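You operate a simulated robot arm through the tools that you are given. There is no shell and no other tool.

You run a simulated robot arm. Do the job below in one go: nothing can be reset, and whatever is moved stays where it is left.

## Task
Clamp modules 75 and 27 in the rail with the green stop.
Fine: 75 goes next to the purple stop; lock the purple stop first and the green one last.

The check looks at the end state, three seconds after you hand in, the way a careful person would. Anything else that was tipped, shoved, dropped, spilled or broken makes it a failure.

## Robot
A 6-joint arm with a two-finger gripper, fixed in place. Base frame: the origin is at the foot of the arm, x ahead of it, y to its left, z up; the work surface is at about z = 0. Lengths are in cm, angles in degrees, forces in N, time in s.
With the tool pointing down near the work surface it reaches from about 18 to 48 cm from the base axis. Its first joint turns from -66.0 to 66.0 degrees. Payload 1.76 kg.
The tool frame sits at the grasp point between the pads (the TCP): z along the fingers, y along the line on which they close. The tips reach 2.9 cm beyond it. Largest opening 8.2 cm; the body of the gripper starts 5.8 cm behind the TCP.
Orientation is that of the tool frame in the base frame, as a unit quaternion [x, y, z, w]. With the fingers straight down and closing along the base's y, the tool's x points along the base's -x, its y along +y and its z along -z.

## Interface
- The arm moves only by the tool jog_arm. Its argument "targets" is one flat list of numbers, 7 for each row, row after row: the gripper command, from -1 (shut) to 1 (fully open), values between in proportion, then the shift along the tool's x, y, z in cm, then the turn, a rotation vector about the tool's x, y, z in degrees. In form: [jaw, dx, dy, dz, wx, wy, wz, jaw, dx, dy, dz, wx, wy, wz, ...]. A call has 1 to 20 rows; each row is the pose to reach, as a shift and turn from the pose commanded when the call began, along the tool's axes at that moment. Rows are played at 5 a second. More than 5 cm and 8.6 degrees between two rows, or a gripper value outside its range, and nothing of the call is played. Where a pose cannot be reached the arm comes as near as it can. A force on the tool above 40 N (or 10 N above the force at the start of the call, whichever is more), or a blocked arm, ends the call early, and 0.2 s more pass. The fingers move at their own pace and stop on an object; they squeeze with about 22 N. The grip force told is the motor's: it shows also when the fingers shut on nothing. Time passes only in rows, and 0.2 s behind the last, so rows that repeat a pose let the fingers close. It gives the time, the measured TCP pose, the force on the tool (base axes), the opening and the grip force at its end, in the units of the frame above (readings bear some noise), with the torque about the TCP (base axes, N m) and any sound that the robot's microphone picked up.
- Cameras (640 x 400 px; columns grow to the right, rows downward): "scene" is fixed at [7.89, 33.97, 42.59]; the picture's right is [-0.61, -0.79, 0.00], its down [-0.46, 0.36, -0.82] and it looks along [0.64, -0.50, -0.58] (base axes); focal length 214 px, centre (320, 200). "wrist" rides on the gripper at [7.9, 0.4, -8.9] in the tool frame; the picture's right is [-0.05, 1.00, 0.00], its down [-0.71, -0.04, -0.71] and it looks along [-0.71, -0.04, 0.71] (tool axes); focal length 256 px, centre (320, 200). There is no depth. A picture from a camera that has moved, and an enlarged one, comes with that camera's place and axes in the base frame and with its lens. The place of the scene camera against the robot may be out by one fixed shift of up to 1.8 cm in any direction.
- grab_frame(camera): a new picture of that camera. It takes no simulated time.
- close_up(camera, box): a new picture of the part [left, top, right, bottom] of that camera's present view, enlarged. It takes no simulated time.
- finish_job(): hands the job in; it is judged then, once.

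Places have to be worked out from the pictures, the camera data and where the tool is seen. Open the gripper and draw the arm clear of the work before you hand the job in, unless the task says otherwise.

The tools are called after ">>>" by a JSON object that holds its "api" and its "payload". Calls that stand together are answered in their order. jog_arm: Moves the arm, as the interface text tells. Its arguments: {"type":"object","properties":{"targets":{"type":"array"}},"required":["targets"]} The other tools are called the same way: grab_frame (camera) takes a picture; close_up (camera, box) takes an enlarged picture of a part of a camera's view; finish_job () hands the job in.

At the start:

```text
time: 0.0
eef_pos: [24.38, 0.77, 35.79]
ee_rot: [0.0, 1.0, -0.001, 0.002]
wrist_force: [0.4, -0.1, -0.2]
ft_torque: [0.0, 0.01, 0.01]
finger_gap: 8.17
grip_force: 0.0
```

scene: 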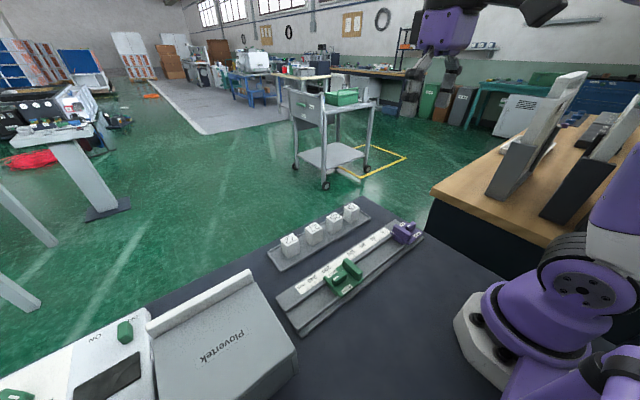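
wrist: 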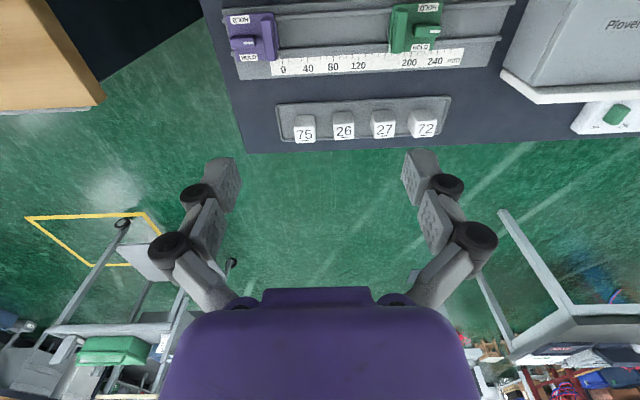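

I'll start with a closer look at the rails and the modules from both cameras.

>>> {"api": "close_up", "payload": {"camera": "wrist", "box": [210, 0, 530, 160]}}

>>> {"api": "close_up", "payload": {"camera": "scene", "box": [250, 180, 450, 340]}}

```text
2.00 times, centred on (370, 80) of wrist
camera zoom: at [16.38, 1.11, 44.77], right [0.05, 1.0, 0.0], down [0.7, -0.04, 0.71], along [0.71, -0.04, -0.71], focal length 512 px, centre (220, 440)
```

zoom: 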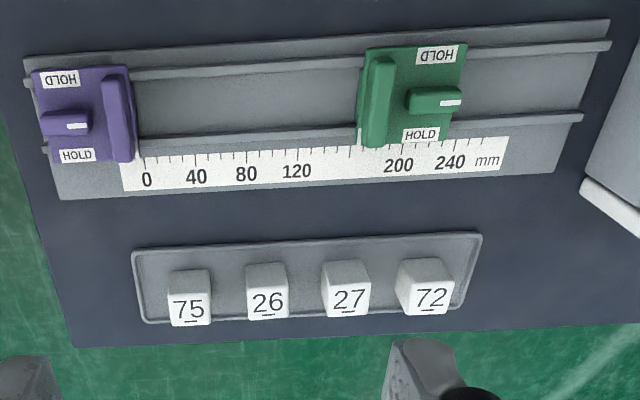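

```text
2.50 times, centred on (350, 260) of scene
camera zoom: at [7.89, 33.97, 42.59], right [-0.61, -0.79, 0.0], down [-0.46, 0.36, -0.82], along [0.64, -0.5, -0.58], focal length 536 px, centre (245, 50)
```

zoom: 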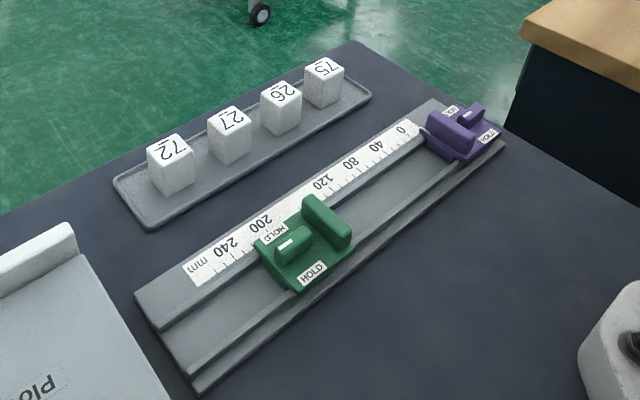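

Both stops are on one rail, with levers that point along the rail (free) and HOLD marks across it. I'll zoom in further on the stops, modules and rail profile.

>>> {"api": "close_up", "payload": {"camera": "wrist", "box": [215, 5, 295, 65]}}

>>> {"api": "close_up", "payload": {"camera": "wrist", "box": [375, 0, 455, 60]}}

>>> {"api": "close_up", "payload": {"camera": "wrist", "box": [270, 90, 370, 150]}}

>>> {"api": "close_up", "payload": {"camera": "wrist", "box": [355, 90, 455, 150]}}

>>> {"api": "close_up", "payload": {"camera": "scene", "box": [310, 250, 390, 310]}}

>>> {"api": "close_up", "payload": {"camera": "scene", "box": [380, 205, 440, 255]}}

>>> {"api": "close_up", "payload": {"camera": "scene", "box": [270, 280, 330, 340]}}

>>> {"api": "close_up", "payload": {"camera": "scene", "box": [260, 190, 380, 280]}}

```text
6.67 times, centred on (255, 35) of wrist
camera zoom: at [16.38, 1.11, 44.77], right [0.05, 1.0, 0.0], down [0.7, -0.04, 0.71], along [0.71, -0.04, -0.71], focal length 1707 px, centre (753, 1300)
```

zoom: 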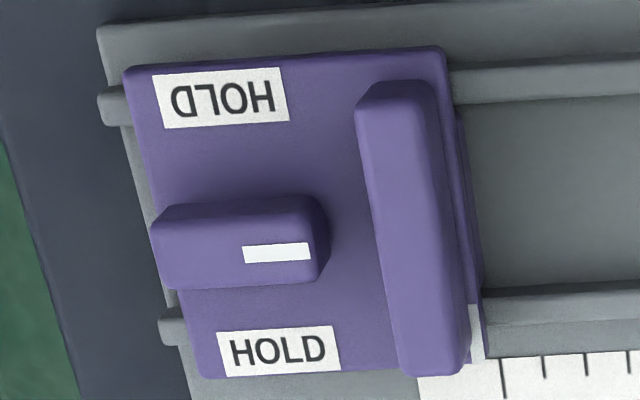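

```text
6.67 times, centred on (415, 30) of wrist
camera zoom: at [16.38, 1.11, 44.77], right [0.05, 1.0, 0.0], down [0.7, -0.04, 0.71], along [0.71, -0.04, -0.71], focal length 1707 px, centre (-313, 1333)
```

zoom: 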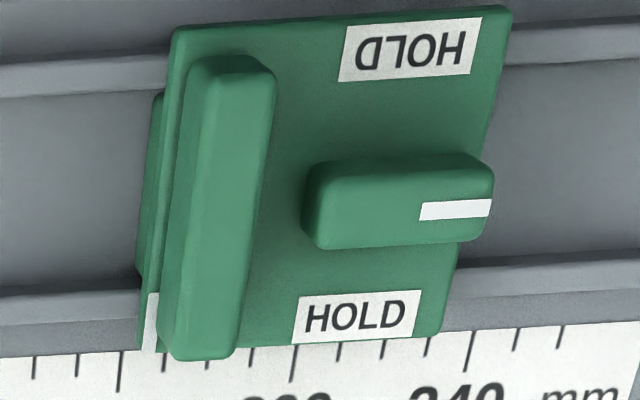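

```text
6.40 times, centred on (320, 120) of wrist
camera zoom: at [16.38, 1.11, 44.77], right [0.05, 1.0, 0.0], down [0.7, -0.04, 0.71], along [0.71, -0.04, -0.71], focal length 1638 px, centre (320, 712)
```

zoom: 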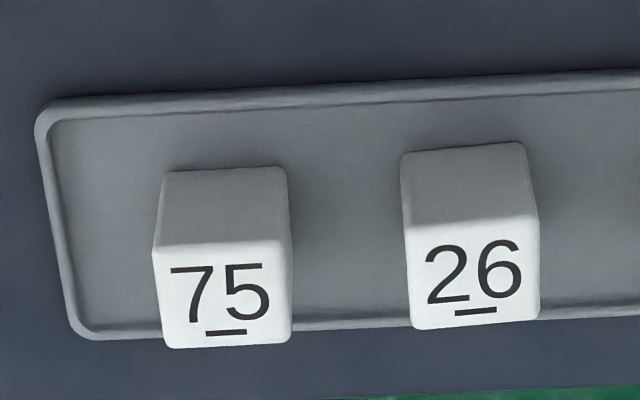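

```text
6.40 times, centred on (405, 120) of wrist
camera zoom: at [16.38, 1.11, 44.77], right [0.05, 1.0, 0.0], down [0.7, -0.04, 0.71], along [0.71, -0.04, -0.71], focal length 1638 px, centre (-224, 712)
```

zoom: 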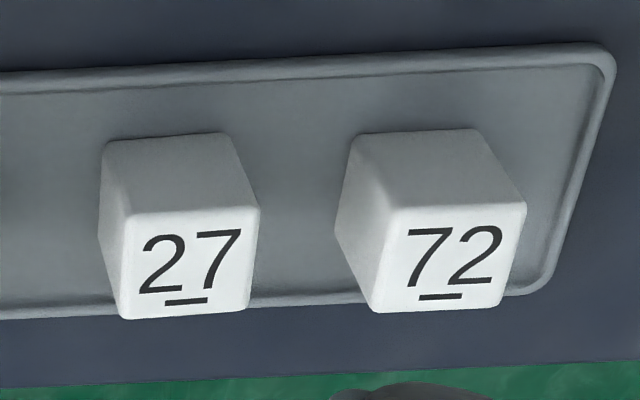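

```text
6.67 times, centred on (350, 280) of scene
camera zoom: at [7.89, 33.97, 42.59], right [-0.61, -0.79, 0.0], down [-0.46, 0.36, -0.82], along [0.64, -0.5, -0.58], focal length 1430 px, centre (120, -333)
```

zoom: 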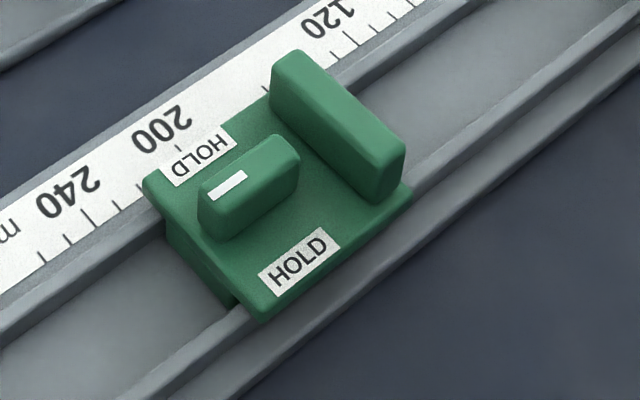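

```text
8.00 times, centred on (410, 230) of scene
camera zoom: at [7.89, 33.97, 42.59], right [-0.61, -0.79, 0.0], down [-0.46, 0.36, -0.82], along [0.64, -0.5, -0.58], focal length 1716 px, centre (-400, -40)
```

zoom: 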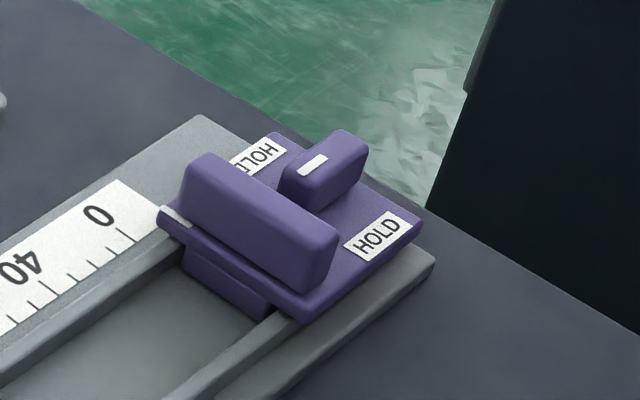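

```text
6.67 times, centred on (300, 310) of scene
camera zoom: at [7.89, 33.97, 42.59], right [-0.61, -0.79, 0.0], down [-0.46, 0.36, -0.82], along [0.64, -0.5, -0.58], focal length 1430 px, centre (453, -533)
```

zoom: 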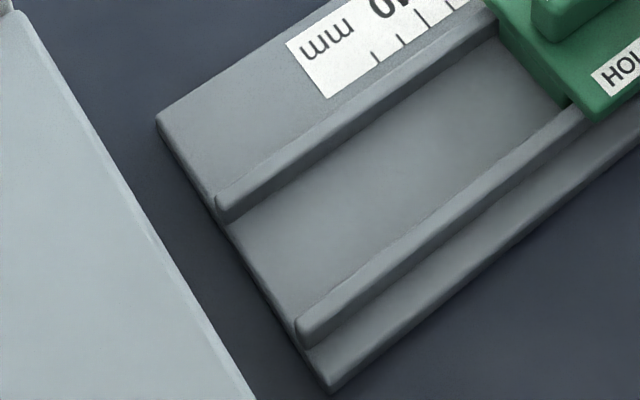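

```text
4.44 times, centred on (320, 235) of scene
camera zoom: at [7.89, 33.97, 42.59], right [-0.61, -0.79, 0.0], down [-0.46, 0.36, -0.82], along [0.64, -0.5, -0.58], focal length 953 px, centre (320, 44)
```

zoom: 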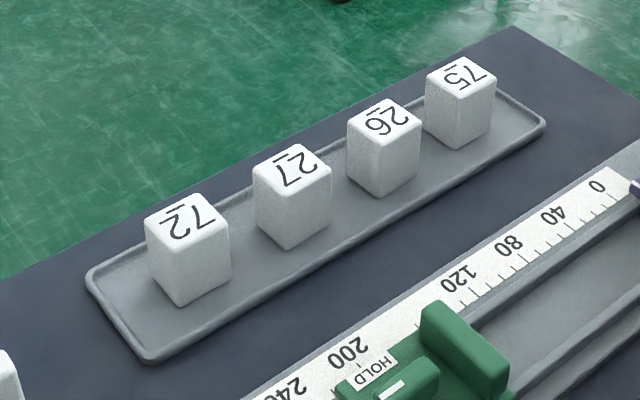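

The modules look like blocks of about 3.5 cm across and 4 cm tall. The rail has a channel of about the same width between two lips. I'll lower the wrist camera in front of the purple end to measure more precisely.

>>> {"api": "jog_arm", "payload": {"targets": [1, 0.88, -1.75, 3.16, 0, 0, 0, 1, 1.75, -3.5, 6.32, 0, 0, 0, 1, 2.63, -5.25, 9.48, 0, 0, 0, 1, 3.5, -7.0, 12.64, 0, 0, 0, 1, 4.38, -8.77, 15.8, 0, 0, 0, 1, 4.38, -8.77, 15.8, 0, 0, 0]}}

>>> {"api": "grab_frame", "payload": {"camera": "wrist"}}

```text
time: 1.4
eef_pos: [19.71, -8.18, 19.98]
ee_rot: [0.0, 1.0, 0.0, 0.002]
wrist_force: [0.4, 0.9, -1.1]
ft_torque: [0.02, -0.02, -0.03]
finger_gap: 8.22
grip_force: 0.0
```

```text
taken
camera wrist: at [11.76, -7.79, 29.02], right [0.05, 1.0, 0.0], down [0.7, -0.04, 0.71], along [0.71, -0.04, -0.71], focal length 256 px, centre (320, 200)
```

wrist: 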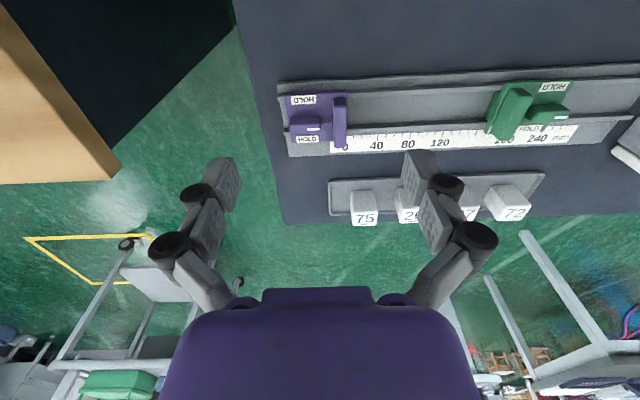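

Now zooms from this lower vantage: the purple stop, the rail near it, and module 75.

>>> {"api": "close_up", "payload": {"camera": "wrist", "box": [270, 80, 366, 160]}}

>>> {"api": "close_up", "payload": {"camera": "wrist", "box": [480, 70, 592, 150]}}

>>> {"api": "close_up", "payload": {"camera": "wrist", "box": [325, 170, 405, 230]}}

```text
5.00 times, centred on (318, 120) of wrist
camera zoom: at [11.76, -7.79, 29.02], right [0.05, 1.0, 0.0], down [0.7, -0.04, 0.71], along [0.71, -0.04, -0.71], focal length 1280 px, centre (330, 600)
```

zoom: 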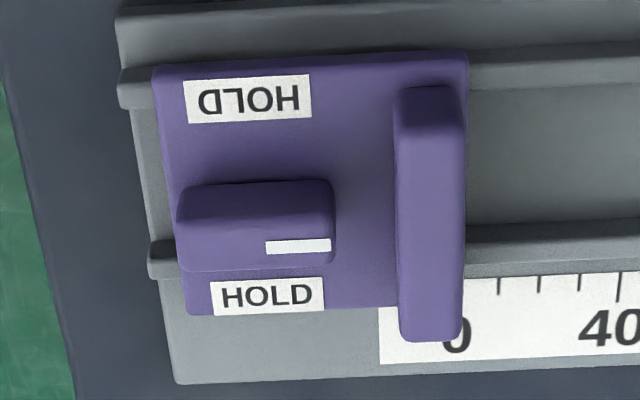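

```text
5.00 times, centred on (536, 110) of wrist
camera zoom: at [11.76, -7.79, 29.02], right [0.05, 1.0, 0.0], down [0.7, -0.04, 0.71], along [0.71, -0.04, -0.71], focal length 1280 px, centre (-760, 650)
```

zoom: 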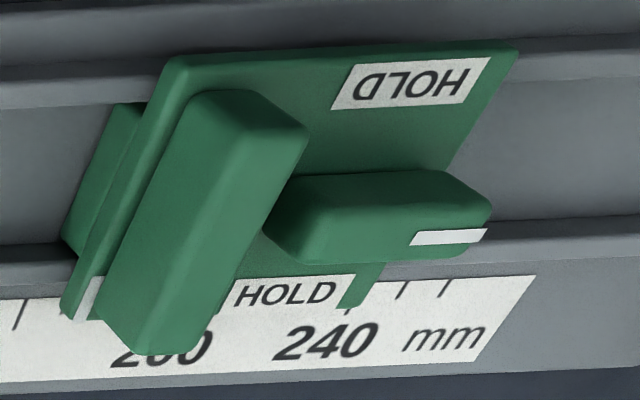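

```text
6.67 times, centred on (365, 200) of wrist
camera zoom: at [11.76, -7.79, 29.02], right [0.05, 1.0, 0.0], down [0.7, -0.04, 0.71], along [0.71, -0.04, -0.71], focal length 1707 px, centre (20, 200)
```

zoom: 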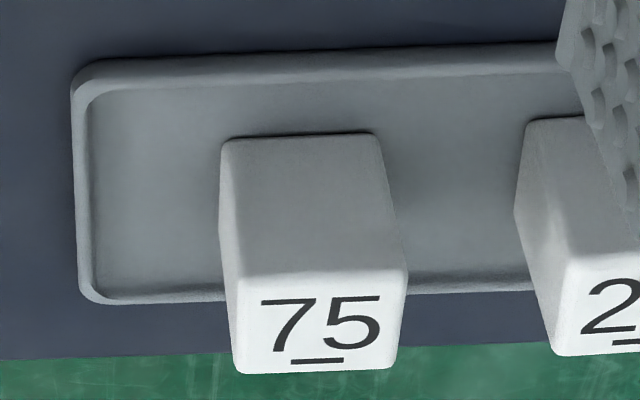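

Triangulated, the purple lever pivot is at about (25.55, −10.1), with the lever top at z≈4.75 and the plate at z≈3. The rail runs parallel to y. I'm moving above the purple lever and turning the tool 90° so that the fingers close across it.

>>> {"api": "jog_arm", "payload": {"targets": [-0.15, -0.53, -0.17, 0.55, 0, 0, 8.18, -0.15, -1.06, -0.35, 1.09, 0, 0, 16.36, -0.15, -1.59, -0.52, 1.64, 0, 0, 24.55, -0.15, -2.12, -0.7, 2.18, 0, 0, 32.73, -0.15, -2.65, -0.87, 2.73, 0, 0, 40.91, -0.15, -3.19, -1.05, 3.27, 0, 0, 49.09, -0.15, -3.72, -1.22, 3.82, 0, 0, 57.27, -0.15, -4.25, -1.4, 4.36, 0, 0, 65.45, -0.15, -4.78, -1.57, 4.91, 0, 0, 73.64, -0.15, -5.31, -1.75, 5.45, 0, 0, 81.82, -0.15, -5.84, -1.92, 6, 0, 0, 90, -0.15, -5.84, -1.92, 6, 0, 0, 90, -0.15, -5.84, -1.92, 6, 0, 0, 90]}}

>>> {"api": "grab_frame", "payload": {"camera": "wrist"}}

>>> {"api": "close_up", "payload": {"camera": "scene", "box": [360, 130, 480, 260]}}

```text
time: 4.2
eef_pos: [25.82, -10.03, 13.79]
ee_rot: [0.707, 0.707, 0.001, 0.001]
wrist_force: [-0.4, 0.0, -0.1]
ft_torque: [-0.02, 0.01, -0.02]
finger_gap: 3.48
grip_force: 0.1
```

```text
taken
camera wrist: at [26.21, -2.06, 23.0], right [1.0, -0.05, 0.0], down [-0.04, -0.71, 0.71], along [-0.04, -0.71, -0.71], focal length 256 px, centre (320, 200)
```

wrist: 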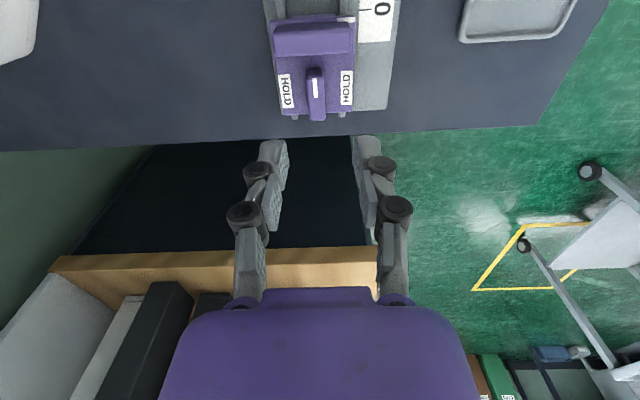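

```text
3.08 times, centred on (420, 195) of scene
camera zoom: at [7.89, 33.97, 42.59], right [-0.61, -0.79, 0.0], down [-0.46, 0.36, -0.82], along [0.64, -0.5, -0.58], focal length 660 px, centre (12, 215)
```

zoom: 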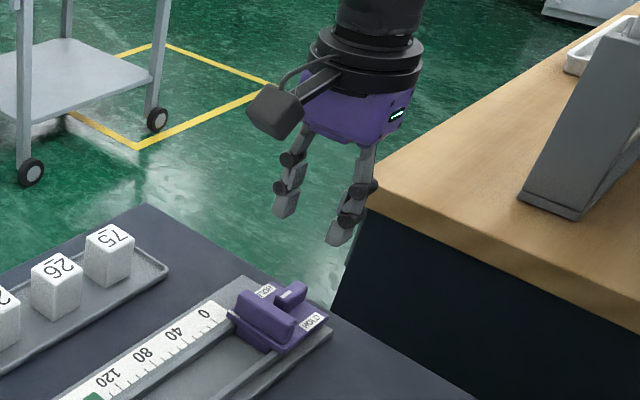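

I'll check the lever position from this view, close up.

>>> {"api": "close_up", "payload": {"camera": "wrist", "box": [260, 5, 400, 135]}}

```text
3.08 times, centred on (330, 70) of wrist
camera zoom: at [26.21, -2.06, 23.0], right [1.0, -0.05, 0.0], down [-0.04, -0.71, 0.71], along [-0.04, -0.71, -0.71], focal length 788 px, centre (289, 600)
```

zoom: 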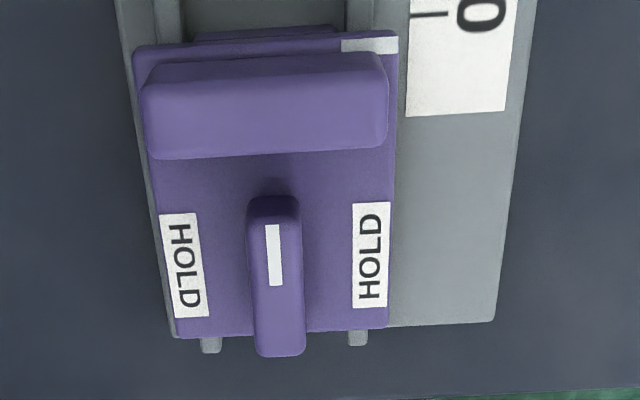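

The lever pivot checks out at (25.52, −10.0). I'm shifting 0.3 cm in x and descending until the tips are just above the lever top, then I'll read again.

>>> {"api": "jog_arm", "payload": {"targets": [-0.3, 0, -0.15, 2.5, 0, 0, 0, -0.3, 0, -0.3, 5.3, 0, 0, 0, -0.3, 0, -0.3, 5.3, 0, 0, 0, -0.3, 0, -0.3, 5.3, 0, 0, 0]}}

>>> {"api": "grab_frame", "payload": {"camera": "wrist"}}

>>> {"api": "close_up", "payload": {"camera": "scene", "box": [370, 170, 460, 260]}}

```text
time: 5.2
eef_pos: [25.52, -9.79, 8.68]
ee_rot: [0.707, 0.707, 0.001, 0.002]
wrist_force: [-0.5, 0.2, -0.3]
ft_torque: [0.0, -0.01, 0.0]
finger_gap: 2.89
grip_force: 0.0
```

```text
taken
camera wrist: at [26.03, -1.89, 17.85], right [1.0, -0.05, 0.0], down [-0.04, -0.71, 0.71], along [-0.04, -0.71, -0.71], focal length 256 px, centre (320, 200)
```

wrist: 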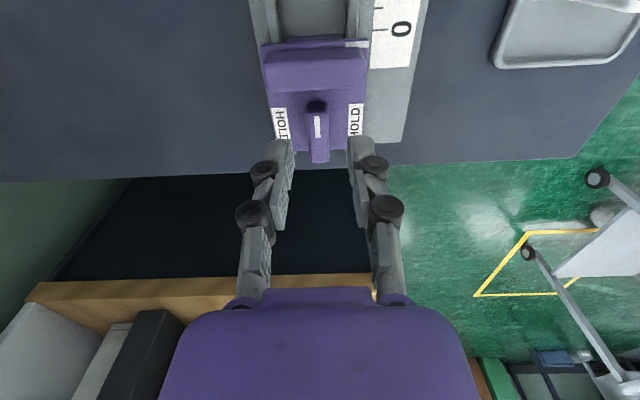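

```text
4.44 times, centred on (415, 215) of scene
camera zoom: at [7.89, 33.97, 42.59], right [-0.61, -0.79, 0.0], down [-0.46, 0.36, -0.82], along [0.64, -0.5, -0.58], focal length 953 px, centre (-102, 133)
```

zoom: 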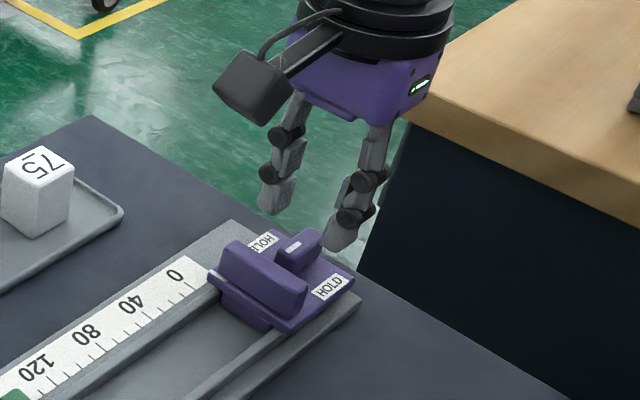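

Zooming to verify the centring of the lever between the fingertips.

>>> {"api": "close_up", "payload": {"camera": "wrist", "box": [250, 30, 390, 190]}}

```text
2.50 times, centred on (320, 110) of wrist
camera zoom: at [26.03, -1.89, 17.85], right [1.0, -0.05, 0.0], down [-0.04, -0.71, 0.71], along [-0.04, -0.71, -0.71], focal length 640 px, centre (320, 425)
```

zoom: 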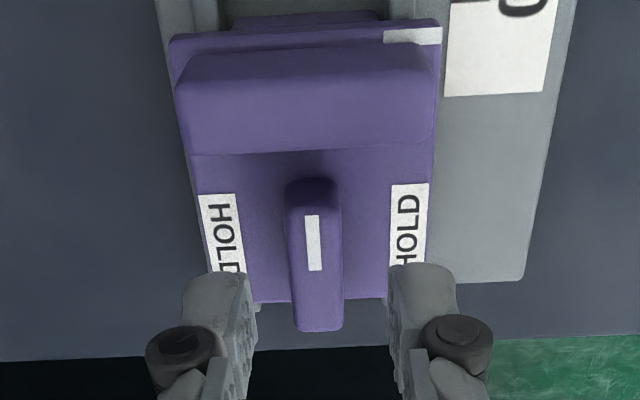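

The lever is about 0.2 cm off in tool x and 0.1 cm off in tool y. I'm correcting that, descending so the tips straddle the lever just above the plate, and closing.

>>> {"api": "jog_arm", "payload": {"targets": [-0.3, -0.2, -0.1, 1.2, 0, 0, 0, -0.3, -0.2, -0.1, 2.35, 0, 0, 0, -0.3, -0.2, -0.1, 2.35, 0, 0, 0, -1, -0.2, -0.1, 2.35, 0, 0, 0, -1, -0.2, -0.1, 2.35, 0, 0, 0, -1, -0.2, -0.1, 2.35, 0, 0, 0]}}

>>> {"api": "close_up", "payload": {"camera": "wrist", "box": [250, 30, 390, 190]}}

>>> {"api": "close_up", "payload": {"camera": "scene", "box": [370, 170, 460, 260]}}

```text
time: 6.6
eef_pos: [25.52, -10.26, 6.41]
ee_rot: [0.707, 0.708, 0.002, 0.002]
wrist_force: [5.1, -0.7, 3.9]
ft_torque: [0.06, -0.09, -0.02]
finger_gap: 1.27
grip_force: 35.5
```

```text
2.50 times, centred on (320, 110) of wrist
camera zoom: at [25.9, -2.27, 15.55], right [1.0, -0.05, 0.0], down [-0.04, -0.71, 0.71], along [-0.03, -0.71, -0.71], focal length 640 px, centre (320, 425)
```

zoom: 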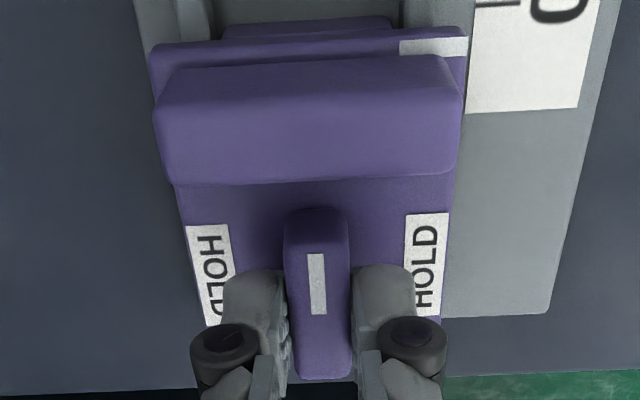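

```text
4.44 times, centred on (415, 215) of scene
camera zoom: at [7.89, 33.97, 42.59], right [-0.61, -0.79, 0.0], down [-0.46, 0.36, -0.82], along [0.64, -0.5, -0.58], focal length 953 px, centre (-102, 133)
```

zoom: 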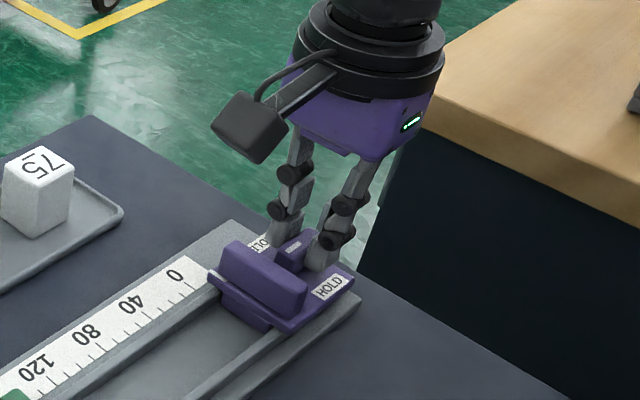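

The lever is gripped (gap 1.27) and centred on the pivot. Now I turn it back by 90° so that the mark goes to the near HOLD.

>>> {"api": "jog_arm", "payload": {"targets": [-1, 0, 0, 0, 0, 0, -8.18, -1, 0, 0, 0, 0, 0, -16.36, -1, 0, 0, 0, 0, 0, -24.55, -1, 0, 0, 0, 0, 0, -32.73, -1, 0, 0, 0, 0, 0, -40.91, -1, 0, 0, 0, 0, 0, -49.09, -1, 0, 0, 0, 0, 0, -57.27, -1, 0, 0, 0, 0, 0, -65.45, -1, 0, 0, 0, 0, 0, -73.64, -1, 0, 0, 0, 0, 0, -81.82, -1, 0, 0, 0, 0, 0, -90, -1, 0, 0, 0, 0, 0, -90]}}

>>> {"api": "close_up", "payload": {"camera": "wrist", "box": [250, 30, 390, 190]}}

>>> {"api": "close_up", "payload": {"camera": "scene", "box": [370, 170, 460, 260]}}

```text
time: 7.9
eef_pos: [25.55, -10.33, 6.2]
ee_rot: [0.396, 0.918, 0.002, 0.007]
wrist_force: [6.1, -0.2, -4.3]
ft_torque: [-0.06, -0.08, -0.8]
finger_gap: 2.72
grip_force: 36.4
stopped in row 6: the force on the tool passed its limit at 44 N (the readings are from after the stop); the commanded pose is now the measured one
```

```text
2.50 times, centred on (320, 110) of wrist
camera zoom: at [20.43, -4.12, 15.26], right [0.76, 0.65, 0.01], down [0.45, -0.54, 0.71], along [0.47, -0.54, -0.7], focal length 640 px, centre (320, 425)
```

zoom: 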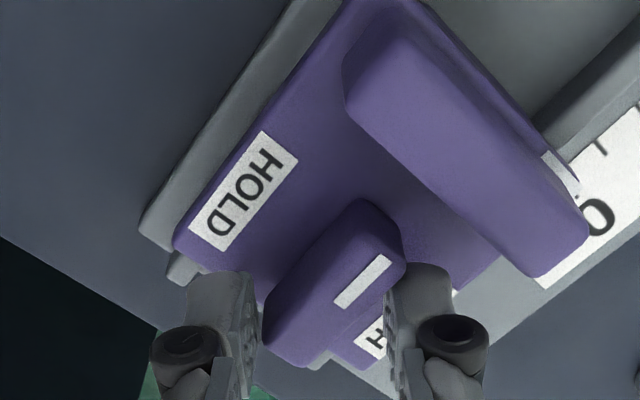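

```text
4.44 times, centred on (415, 215) of scene
camera zoom: at [7.89, 33.97, 42.59], right [-0.61, -0.79, 0.0], down [-0.46, 0.36, -0.82], along [0.64, -0.5, -0.58], focal length 953 px, centre (-102, 133)
```

zoom: 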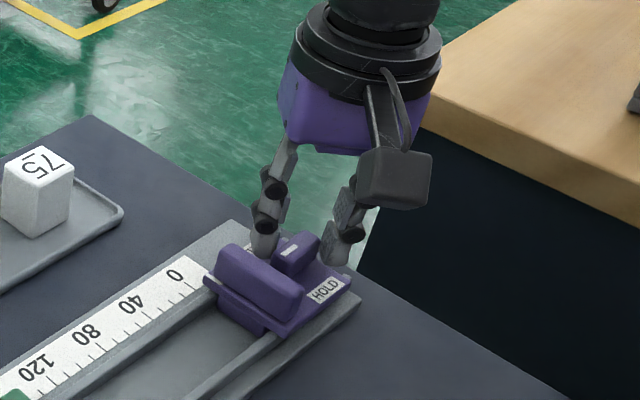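

The lever didn't turn. The fingers were pried open to 2.7 cm and the lever still points along the rail. I'll open, turn the tool back square to the lever, and take a careful look before trying anything else.

>>> {"api": "jog_arm", "payload": {"targets": [-0.1, 0, 0, -0.1, 0, 0, 0, -0.1, 0, 0, -0.15, 0, 0, 0, -0.1, 0, 0, -0.15, 0.15, 0.08, 8, -0.1, 0, 0, -0.15, 0.3, 0.16, 16, -0.1, 0, 0, -0.15, 0.45, 0.24, 24, -0.1, 0, 0, -0.15, 0.6, 0.3, 32, -0.1, 0, 0, -0.15, 0.7, 0.38, 40, -0.1, 0, 0, -0.15, 0.75, 0.41, 43.3, -0.1, 0, 0, -0.15, 0.75, 0.41, 43.3]}}

>>> {"api": "close_up", "payload": {"camera": "wrist", "box": [250, 30, 390, 190]}}

>>> {"api": "close_up", "payload": {"camera": "scene", "box": [380, 200, 450, 260]}}

```text
time: 9.9
eef_pos: [25.51, -10.16, 6.42]
ee_rot: [0.706, 0.708, -0.001, -0.001]
wrist_force: [-0.5, -0.3, 0.2]
ft_torque: [0.01, -0.02, 0.01]
finger_gap: 3.7
grip_force: 0.1
```

```text
2.50 times, centred on (320, 110) of wrist
camera zoom: at [26.02, -2.24, 15.47], right [1.0, -0.05, 0.0], down [-0.04, -0.71, 0.71], along [-0.04, -0.71, -0.71], focal length 640 px, centre (320, 425)
```

zoom: 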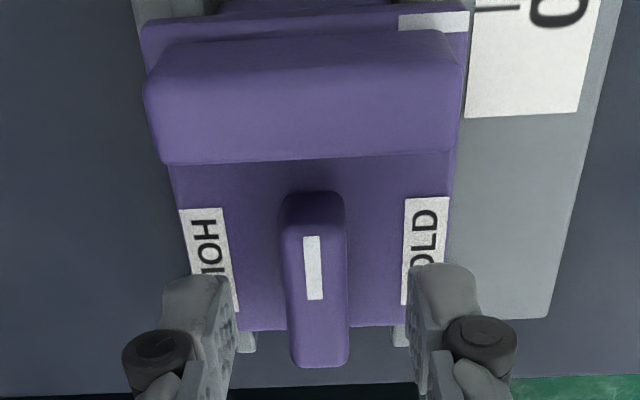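

```text
6.67 times, centred on (415, 230) of scene
camera zoom: at [7.89, 33.97, 42.59], right [-0.61, -0.79, 0.0], down [-0.46, 0.36, -0.82], along [0.64, -0.5, -0.58], focal length 1430 px, centre (-313, 0)
```

zoom: 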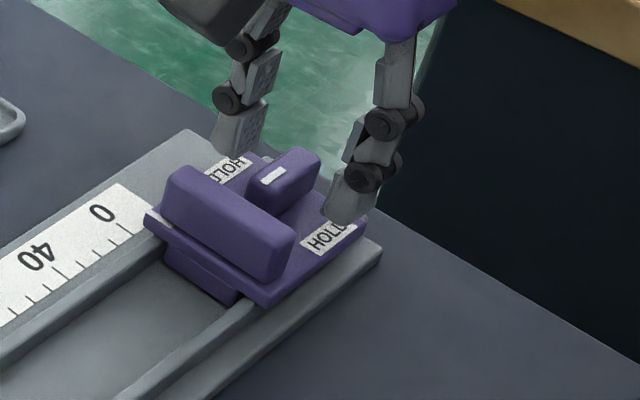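

The lever is unmoved and the stop slid about 0.4 cm along +y (pivot now at y≈−9.65). It may only turn the other way, so I'll re-centre, grip a bit deeper and try the opposite direction for 40°.

>>> {"api": "jog_arm", "payload": {"targets": [-0.3, 0.5, 0, 0.2, 0, 0, 0, -0.3, 0.5, 0, 0.2, 0, 0, 0, -1, 0.5, 0, 0.2, 0, 0, 0, -1, 0.5, 0, 0.2, 0, 0, 0, -1, 0.5, 0, 0.2, 0, 0, 0, -1, 0.5, 0, 0.2, 0, 0, 8, -1, 0.5, 0, 0.2, 0, 0, 16, -1, 0.5, 0, 0.2, 0, 0, 24]}}

>>> {"api": "close_up", "payload": {"camera": "wrist", "box": [250, 30, 390, 190]}}

>>> {"api": "close_up", "payload": {"camera": "scene", "box": [380, 200, 450, 260]}}

```text
time: 11.7
eef_pos: [25.56, -9.65, 6.26]
ee_rot: [0.839, 0.545, -0.001, -0.001]
wrist_force: [-13.8, 1.7, 26.0]
ft_torque: [0.29, 0.24, 0.01]
finger_gap: 1.24
grip_force: 36.0
```

```text
2.50 times, centred on (320, 110) of wrist
camera zoom: at [29.19, -2.56, 15.32], right [0.89, -0.45, 0.0], down [-0.32, -0.63, 0.71], along [-0.32, -0.63, -0.71], focal length 640 px, centre (320, 425)
```

zoom: 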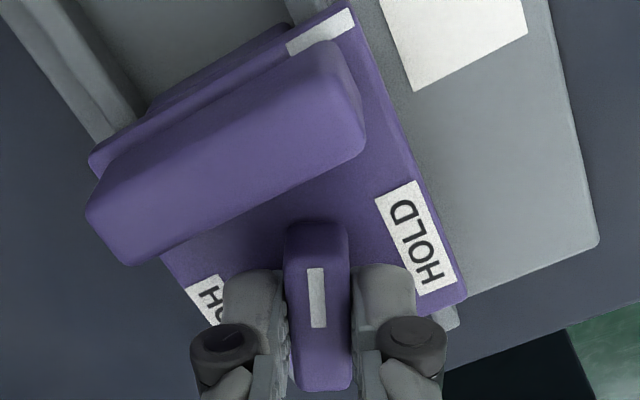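

```text
6.67 times, centred on (415, 230) of scene
camera zoom: at [7.88, 33.97, 42.59], right [-0.61, -0.79, 0.0], down [-0.46, 0.36, -0.82], along [0.64, -0.5, -0.58], focal length 1430 px, centre (-313, 0)
```

zoom: 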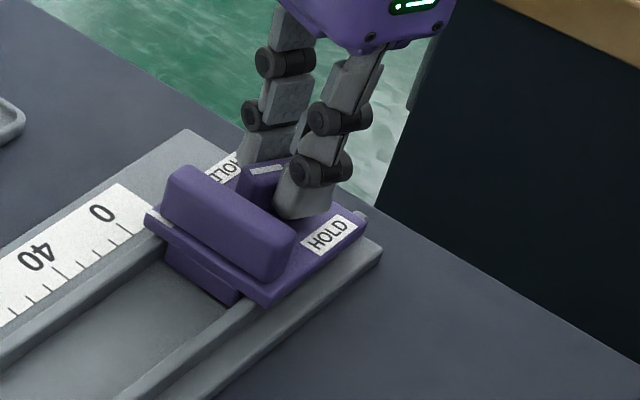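

The lever turns with the gripper in this direction. There is 26 N of upward force, so the tips are resting on the plate; I'll ease up slightly and carry on to the full 90°.

>>> {"api": "jog_arm", "payload": {"targets": [-1, 0, 0, -0.12, 0, 0, 0, -1, 0, 0, -0.12, 0, 0, 8.25, -1, 0, 0, -0.12, 0, 0, 16.5, -1, 0, 0, -0.12, 0, 0, 24.75, -1, 0, 0, -0.12, 0, 0, 33, -1, 0, 0, -0.12, 0, 0, 41.25, -1, 0, 0, -0.12, 0, 0, 49.5, -1, 0, 0, -0.12, 0, 0, 57.75, -1, 0, 0, -0.12, 0, 0, 66, -1, 0, 0, -0.12, 0, 0, 66]}}

>>> {"api": "close_up", "payload": {"camera": "wrist", "box": [250, 30, 390, 190]}}

>>> {"api": "close_up", "payload": {"camera": "scene", "box": [380, 200, 450, 260]}}

```text
time: 13.9
eef_pos: [25.67, -9.74, 6.28]
ee_rot: [1.0, 0.0, -0.002, -0.001]
wrist_force: [-12.0, -3.0, -21.0]
ft_torque: [-0.1, 0.34, -0.04]
finger_gap: 1.25
grip_force: 35.8
```

```text
2.50 times, centred on (320, 110) of wrist
camera zoom: at [33.56, -10.1, 15.37], right [-0.05, -1.0, 0.0], down [-0.7, 0.04, 0.71], along [-0.71, 0.04, -0.7], focal length 640 px, centre (320, 425)
```

zoom: 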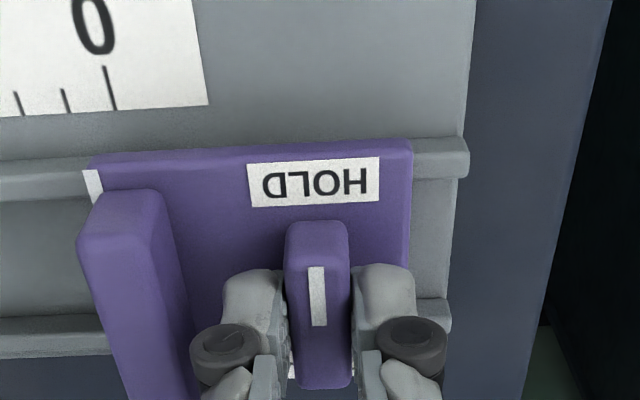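

```text
6.67 times, centred on (415, 230) of scene
camera zoom: at [7.89, 33.97, 42.59], right [-0.61, -0.79, 0.0], down [-0.46, 0.36, -0.82], along [0.64, -0.5, -0.58], focal length 1430 px, centre (-313, 0)
```

zoom: 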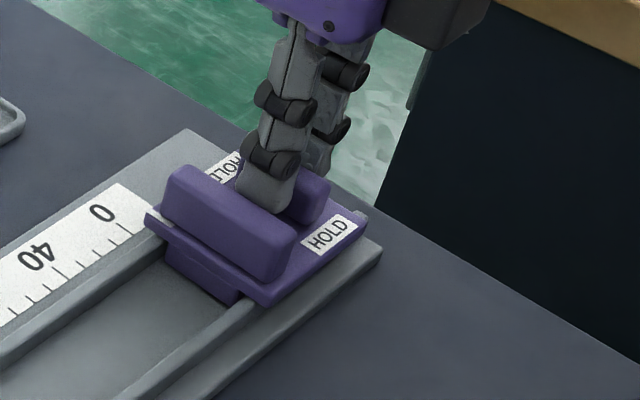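

The lever has turned 90° and its mark points at the far HOLD. While still gripping it, I'll nudge 0.3 cm along −y; if the lock holds, the force should rise.

>>> {"api": "jog_arm", "payload": {"targets": [-1, 0, 0.15, 0, 0, 0, 0, -1, 0, 0.3, 0, 0, 0, 0]}}

>>> {"api": "close_up", "payload": {"camera": "scene", "box": [380, 200, 450, 260]}}

```text
time: 14.6
eef_pos: [25.64, -9.71, 6.21]
ee_rot: [1.0, 0.005, -0.003, -0.004]
wrist_force: [-0.9, 2.9, 2.0]
ft_torque: [-0.01, -0.31, -0.04]
finger_gap: 1.28
grip_force: 35.5
stopped in row 2: the force on the tool passed its limit at 43 N (the readings are from after the stop); the commanded pose is now the measured one
```

```text
6.67 times, centred on (415, 230) of scene
camera zoom: at [7.89, 33.97, 42.59], right [-0.61, -0.79, 0.0], down [-0.46, 0.36, -0.82], along [0.64, -0.5, -0.58], focal length 1430 px, centre (-313, 0)
```

zoom: 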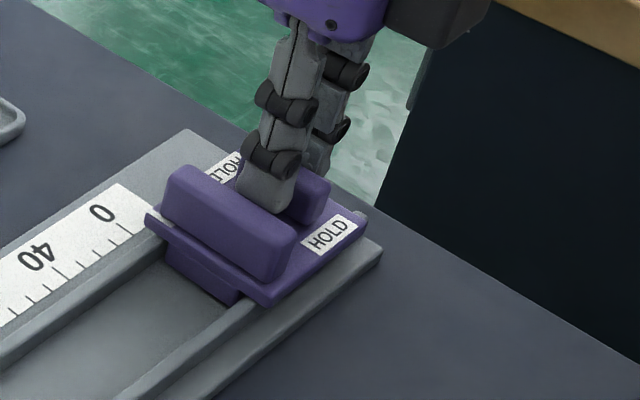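

The purple stop is locked: it didn't move at 43 N. I'm opening slightly, lifting away, and turning the wrist part of the way back while travelling towards the modules.

>>> {"api": "jog_arm", "payload": {"targets": [-0.39, 0, 0, 0, 0, 0, 0, -0.39, 0, 0, 0, 0, 0, 0, -0.39, 0, 0, -3.3, 0, 0, 0, -0.39, 0, 0, -6.6, 0, 0, 0, -0.39, 0, 0, -9.8, 0, 0, 0, 0.2, 0.76, -0.43, -9.8, 0, 0, -8.18, 0.46, 1.53, -0.85, -9.8, 0, 0, -16.36, 0.46, 2.29, -1.28, -9.8, 0, 0, -24.55, 0.46, 3.05, -1.7, -9.8, 0, 0, -32.73, 0.46, 3.8, -2.1, -9.8, 0, 0, -40.91, 0.46, 4.6, -2.5, -9.8, 0, 0, -49.09, 0.46, 5.3, -3, -9.8, 0, 0, -57.27, 0.46, 6.1, -3.4, -9.8, 0, 0, -65.45, 0.46, 6.9, -3.8, -9.8, 0, 0, -73.64, 0.46, 7.6, -4.2, -9.8, 0, 0, -81.82, 0.46, 8.4, -4.7, -9.8, 0, 0, -90, 0.46, 8.4, -4.7, -9.8, 0, 0, -90]}}

>>> {"api": "close_up", "payload": {"camera": "scene", "box": [380, 200, 450, 260]}}

```text
time: 18.2
eef_pos: [34.0, -5.06, 16.22]
ee_rot: [0.703, 0.711, 0.001, -0.005]
wrist_force: [-0.8, 0.6, -0.2]
ft_torque: [-0.03, 0.0, -0.01]
finger_gap: 6.0
grip_force: 0.2
```

```text
6.67 times, centred on (415, 230) of scene
camera zoom: at [7.89, 33.97, 42.59], right [-0.61, -0.79, 0.0], down [-0.46, 0.36, -0.82], along [0.64, -0.5, -0.58], focal length 1430 px, centre (-313, 0)
```

zoom: 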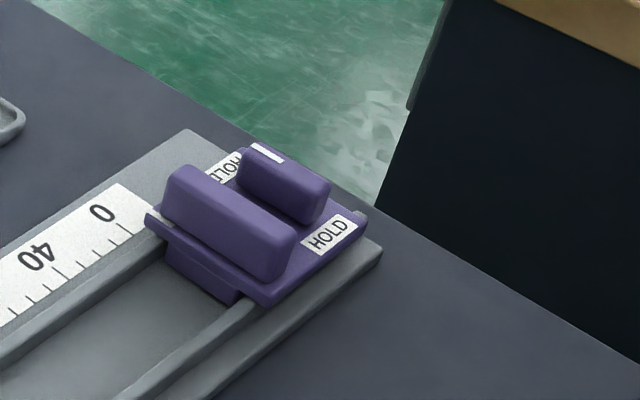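

The purple lever sits squarely across at HOLD. I'm finishing the turn to closing-along-y and moving above module 75 at about (40.05, −2.76).

>>> {"api": "jog_arm", "payload": {"targets": [0.46, 0.2, 0.55, 0.3, 0, -0.06, -8.1, 0.46, 0.4, 1.1, 0.6, 0, -0.12, -16.2, 0.46, 0.6, 1.65, 0.9, 0, -0.2, -24.4, 0.46, 0.8, 2.2, 1.2, 0.05, -0.25, -32.5, 0.46, 1.05, 2.75, 1.5, 0.06, -0.3, -40.6, 0.46, 1.25, 3.3, 1.8, 0.07, -0.35, -48.7, 0.46, 1.45, 3.85, 2.1, 0.08, -0.4, -56.9, 0.46, 1.67, 4.4, 2.4, 0.1, -0.46, -65, 0.46, 1.88, 4.95, 2.7, 0.1, -0.52, -73.1, 0.46, 2.09, 5.5, 3, 0.12, -0.58, -81.2, 0.46, 2.3, 6.05, 3.3, 0.13, -0.64, -89.35, 0.46, 2.3, 6.05, 5.2, 0.13, -0.64, -89.35, 0.46, 2.3, 6.05, 5.2, 0.13, -0.64, -89.35, 0.46, 2.3, 6.05, 5.2, 0.13, -0.64, -89.35]}}

>>> {"api": "grab_frame", "payload": {"camera": "wrist"}}

>>> {"api": "close_up", "payload": {"camera": "wrist", "box": [230, 60, 410, 190]}}

>>> {"api": "close_up", "payload": {"camera": "scene", "box": [260, 120, 400, 280]}}

```text
time: 21.2
eef_pos: [39.8, -2.55, 10.91]
ee_rot: [0.0, 1.0, 0.0, 0.0]
wrist_force: [-0.5, -0.2, -0.3]
ft_torque: [-0.01, -0.03, 0.0]
finger_gap: 5.99
grip_force: 0.0
```

```text
taken
camera wrist: at [31.92, -2.12, 20.07], right [0.05, 1.0, 0.0], down [0.71, -0.04, 0.71], along [0.71, -0.04, -0.71], focal length 256 px, centre (320, 200)
```

wrist: 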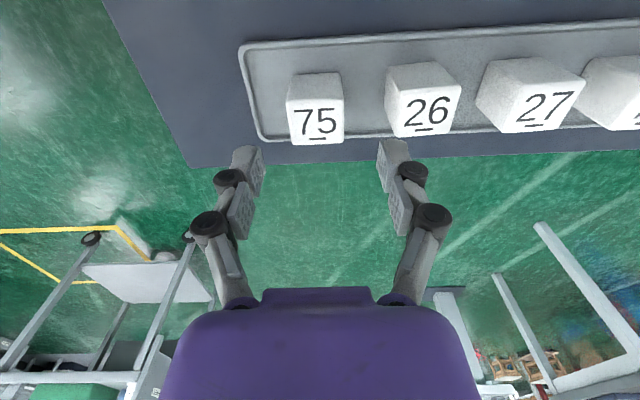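

```text
3.08 times, centred on (320, 125) of wrist
camera zoom: at [31.92, -2.12, 20.07], right [0.05, 1.0, 0.0], down [0.71, -0.04, 0.71], along [0.71, -0.04, -0.71], focal length 788 px, centre (320, 431)
```

zoom: 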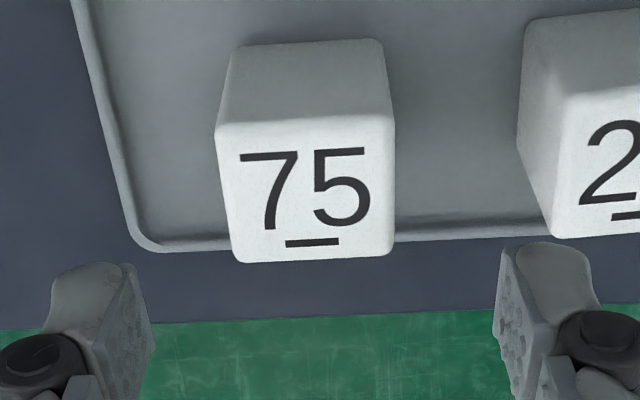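

```text
2.50 times, centred on (330, 200) of scene
camera zoom: at [7.89, 33.97, 42.59], right [-0.61, -0.79, 0.0], down [-0.46, 0.36, -0.82], along [0.64, -0.5, -0.58], focal length 536 px, centre (295, 200)
```

zoom: 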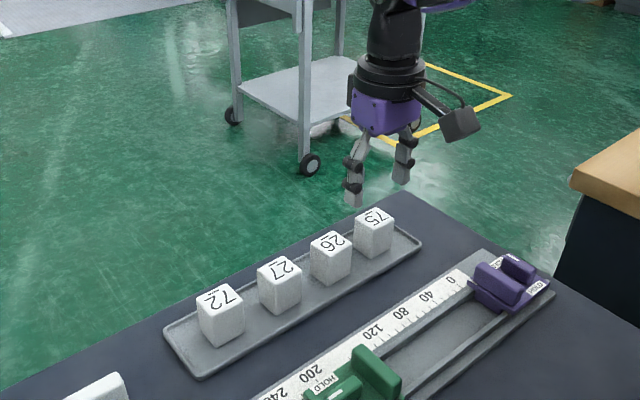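

Module 75's top centre is at about (39.97, −2.75). I'm correcting by (0.17, −0.2), descending to TCP z≈4.3 and closing on it.

>>> {"api": "jog_arm", "payload": {"targets": [0.3, -0.17, -0.2, 2.2, 0, 0, 0, 0.3, -0.17, -0.2, 4.4, 0, 0, 0, 0.3, -0.17, -0.2, 6.5, 0, 0, 0, 0.3, -0.17, -0.2, 6.5, 0, 0, 0, -1, -0.17, -0.2, 6.5, 0, 0, 0, -1, -0.17, -0.2, 6.5, 0, 0, 0, -1, -0.17, -0.2, 6.5, 0, 0, 0, -1, -0.17, -0.2, 6.5, 0, 0, 0]}}

>>> {"api": "grab_frame", "payload": {"camera": "wrist"}}

```text
time: 23.0
eef_pos: [40.07, -2.65, 4.47]
ee_rot: [0.0, 1.0, 0.0, 0.0]
wrist_force: [1.1, 0.2, 0.6]
ft_torque: [0.04, -0.04, -0.05]
finger_gap: 3.52
grip_force: 22.6
```

```text
taken
camera wrist: at [32.23, -2.29, 13.51], right [0.05, 1.0, 0.0], down [0.71, -0.04, 0.71], along [0.71, -0.04, -0.71], focal length 256 px, centre (320, 200)
```

wrist: 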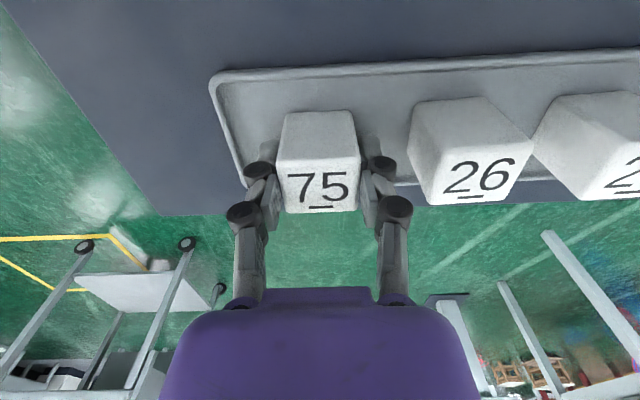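

Module 75 is gripped at 3.52 cm. I'll zoom in to see how it sits in the hand, then lift.

>>> {"api": "close_up", "payload": {"camera": "wrist", "box": [250, 90, 390, 230]}}

>>> {"api": "jog_arm", "payload": {"targets": [-1, 0, 0, -1, 0, 0, 0, -1, 0, 0, -4, 0, 0, 0, -1, 0, 0, -7.5, 0, 0, 0, -1, 0, 0, -7.5, 0, 0, 0, -1, 0, 0, -7.5, 0, 0, 0]}}

>>> {"api": "close_up", "payload": {"camera": "wrist", "box": [250, 90, 390, 230]}}

>>> {"api": "close_up", "payload": {"camera": "scene", "box": [260, 120, 400, 280]}}

```text
2.86 times, centred on (320, 160) of wrist
camera zoom: at [32.23, -2.29, 13.51], right [0.05, 1.0, 0.0], down [0.71, -0.04, 0.71], along [0.71, -0.04, -0.71], focal length 731 px, centre (320, 314)
```

zoom: 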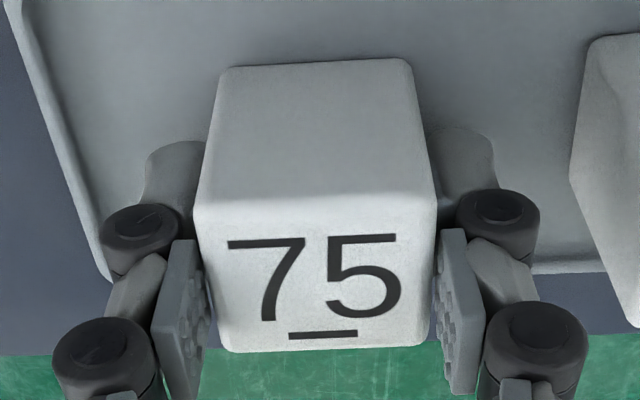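

```text
time: 24.2
eef_pos: [40.2, -2.61, 12.12]
ee_rot: [0.0, 1.0, -0.001, 0.001]
wrist_force: [0.8, 1.4, -1.1]
ft_torque: [-0.01, 0.0, 0.02]
finger_gap: 3.51
grip_force: 22.4
```

```text
2.86 times, centred on (320, 160) of wrist
camera zoom: at [32.25, -2.2, 21.15], right [0.05, 1.0, 0.0], down [0.71, -0.04, 0.71], along [0.71, -0.04, -0.71], focal length 731 px, centre (320, 314)
```

zoom: 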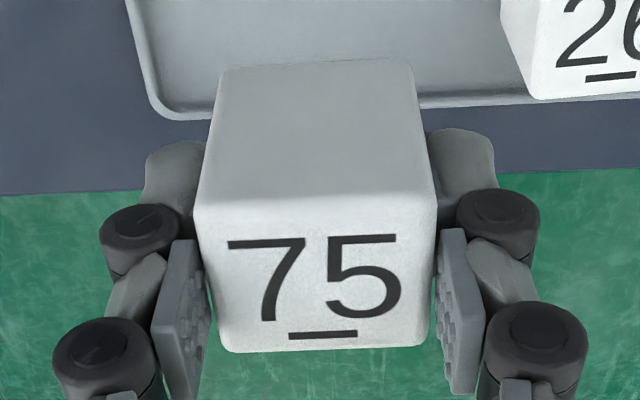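

```text
2.50 times, centred on (330, 200) of scene
camera zoom: at [7.89, 33.97, 42.59], right [-0.61, -0.79, 0.0], down [-0.46, 0.36, -0.82], along [0.64, -0.5, -0.58], focal length 536 px, centre (295, 200)
```

zoom: 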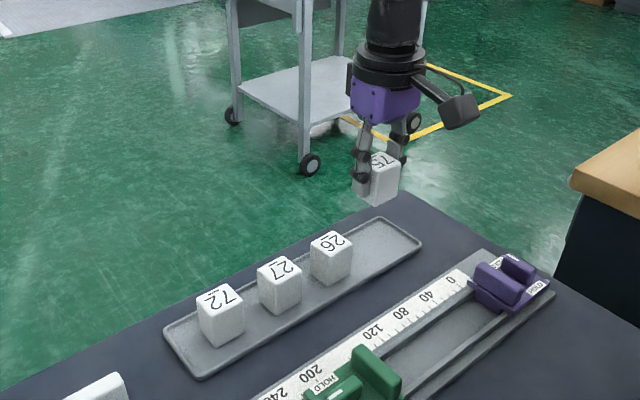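

Module 75 sits centred and upright in the hand (bottom about 3.8 cm below the TCP). I'm carrying it over the channel to about (25.5, −1.4), leaving room for the finger beside the purple fence.

>>> {"api": "jog_arm", "payload": {"targets": [-1, 3.7, 0.3, 0, 0, 0, 0, -1, 7.4, 0.6, 0, 0, 0, 0, -1, 11.1, 0.9, 0, 0, 0, 0, -1, 14.7, 1.2, 0, 0, 0, 0, -1, 14.7, 1.2, 0, 0, 0, 0, -1, 14.7, 1.2, 0, 0, 0, 0]}}

>>> {"api": "grab_frame", "payload": {"camera": "wrist"}}

>>> {"api": "close_up", "payload": {"camera": "wrist", "box": [220, 20, 420, 200]}}

>>> {"api": "close_up", "payload": {"camera": "scene", "box": [320, 160, 440, 280]}}

```text
time: 25.6
eef_pos: [25.43, -1.35, 11.93]
ee_rot: [0.0, 1.0, -0.001, 0.001]
wrist_force: [0.4, 0.2, -0.4]
ft_torque: [-0.02, 0.01, -0.01]
finger_gap: 3.49
grip_force: 21.5
```

```text
taken
camera wrist: at [17.51, -0.86, 21.02], right [0.05, 1.0, 0.0], down [0.71, -0.04, 0.71], along [0.71, -0.04, -0.71], focal length 256 px, centre (320, 200)
```

wrist: 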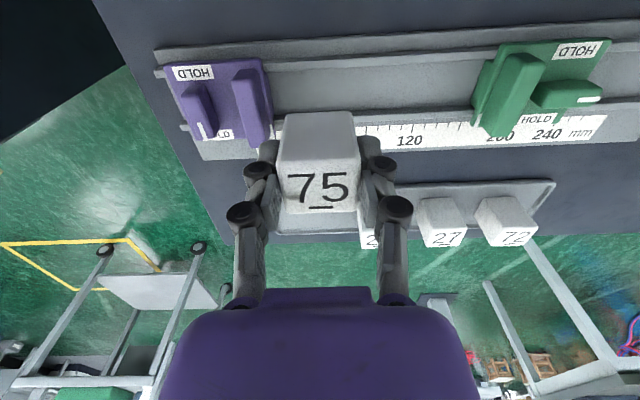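

```text
2.22 times, centred on (320, 110) of wrist
camera zoom: at [17.51, -0.86, 21.02], right [0.05, 1.0, 0.0], down [0.71, -0.04, 0.71], along [0.71, -0.04, -0.71], focal length 569 px, centre (320, 400)
```

zoom: 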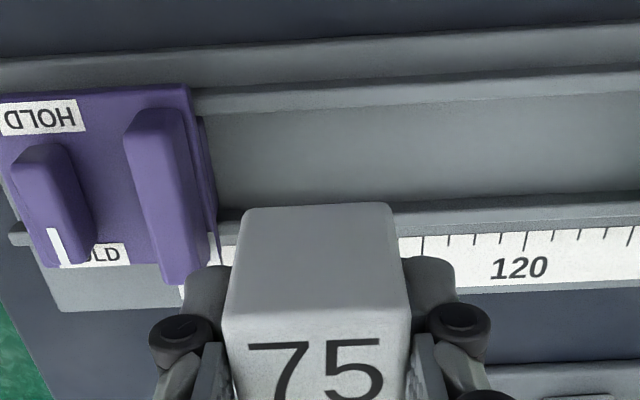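

```text
3.33 times, centred on (380, 220) of scene
camera zoom: at [7.89, 33.97, 42.59], right [-0.61, -0.79, 0.0], down [-0.46, 0.36, -0.82], along [0.64, -0.5, -0.58], focal length 715 px, centre (120, 133)
```

zoom: 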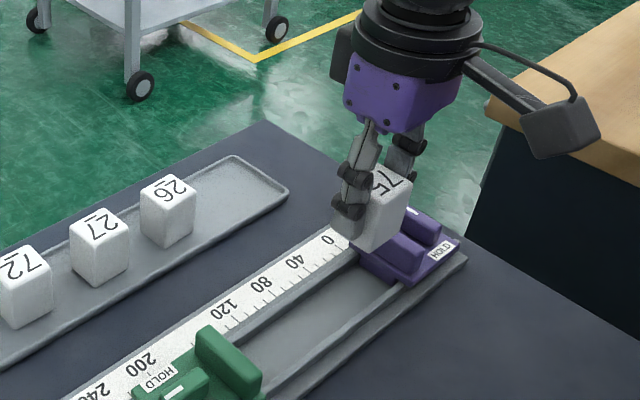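

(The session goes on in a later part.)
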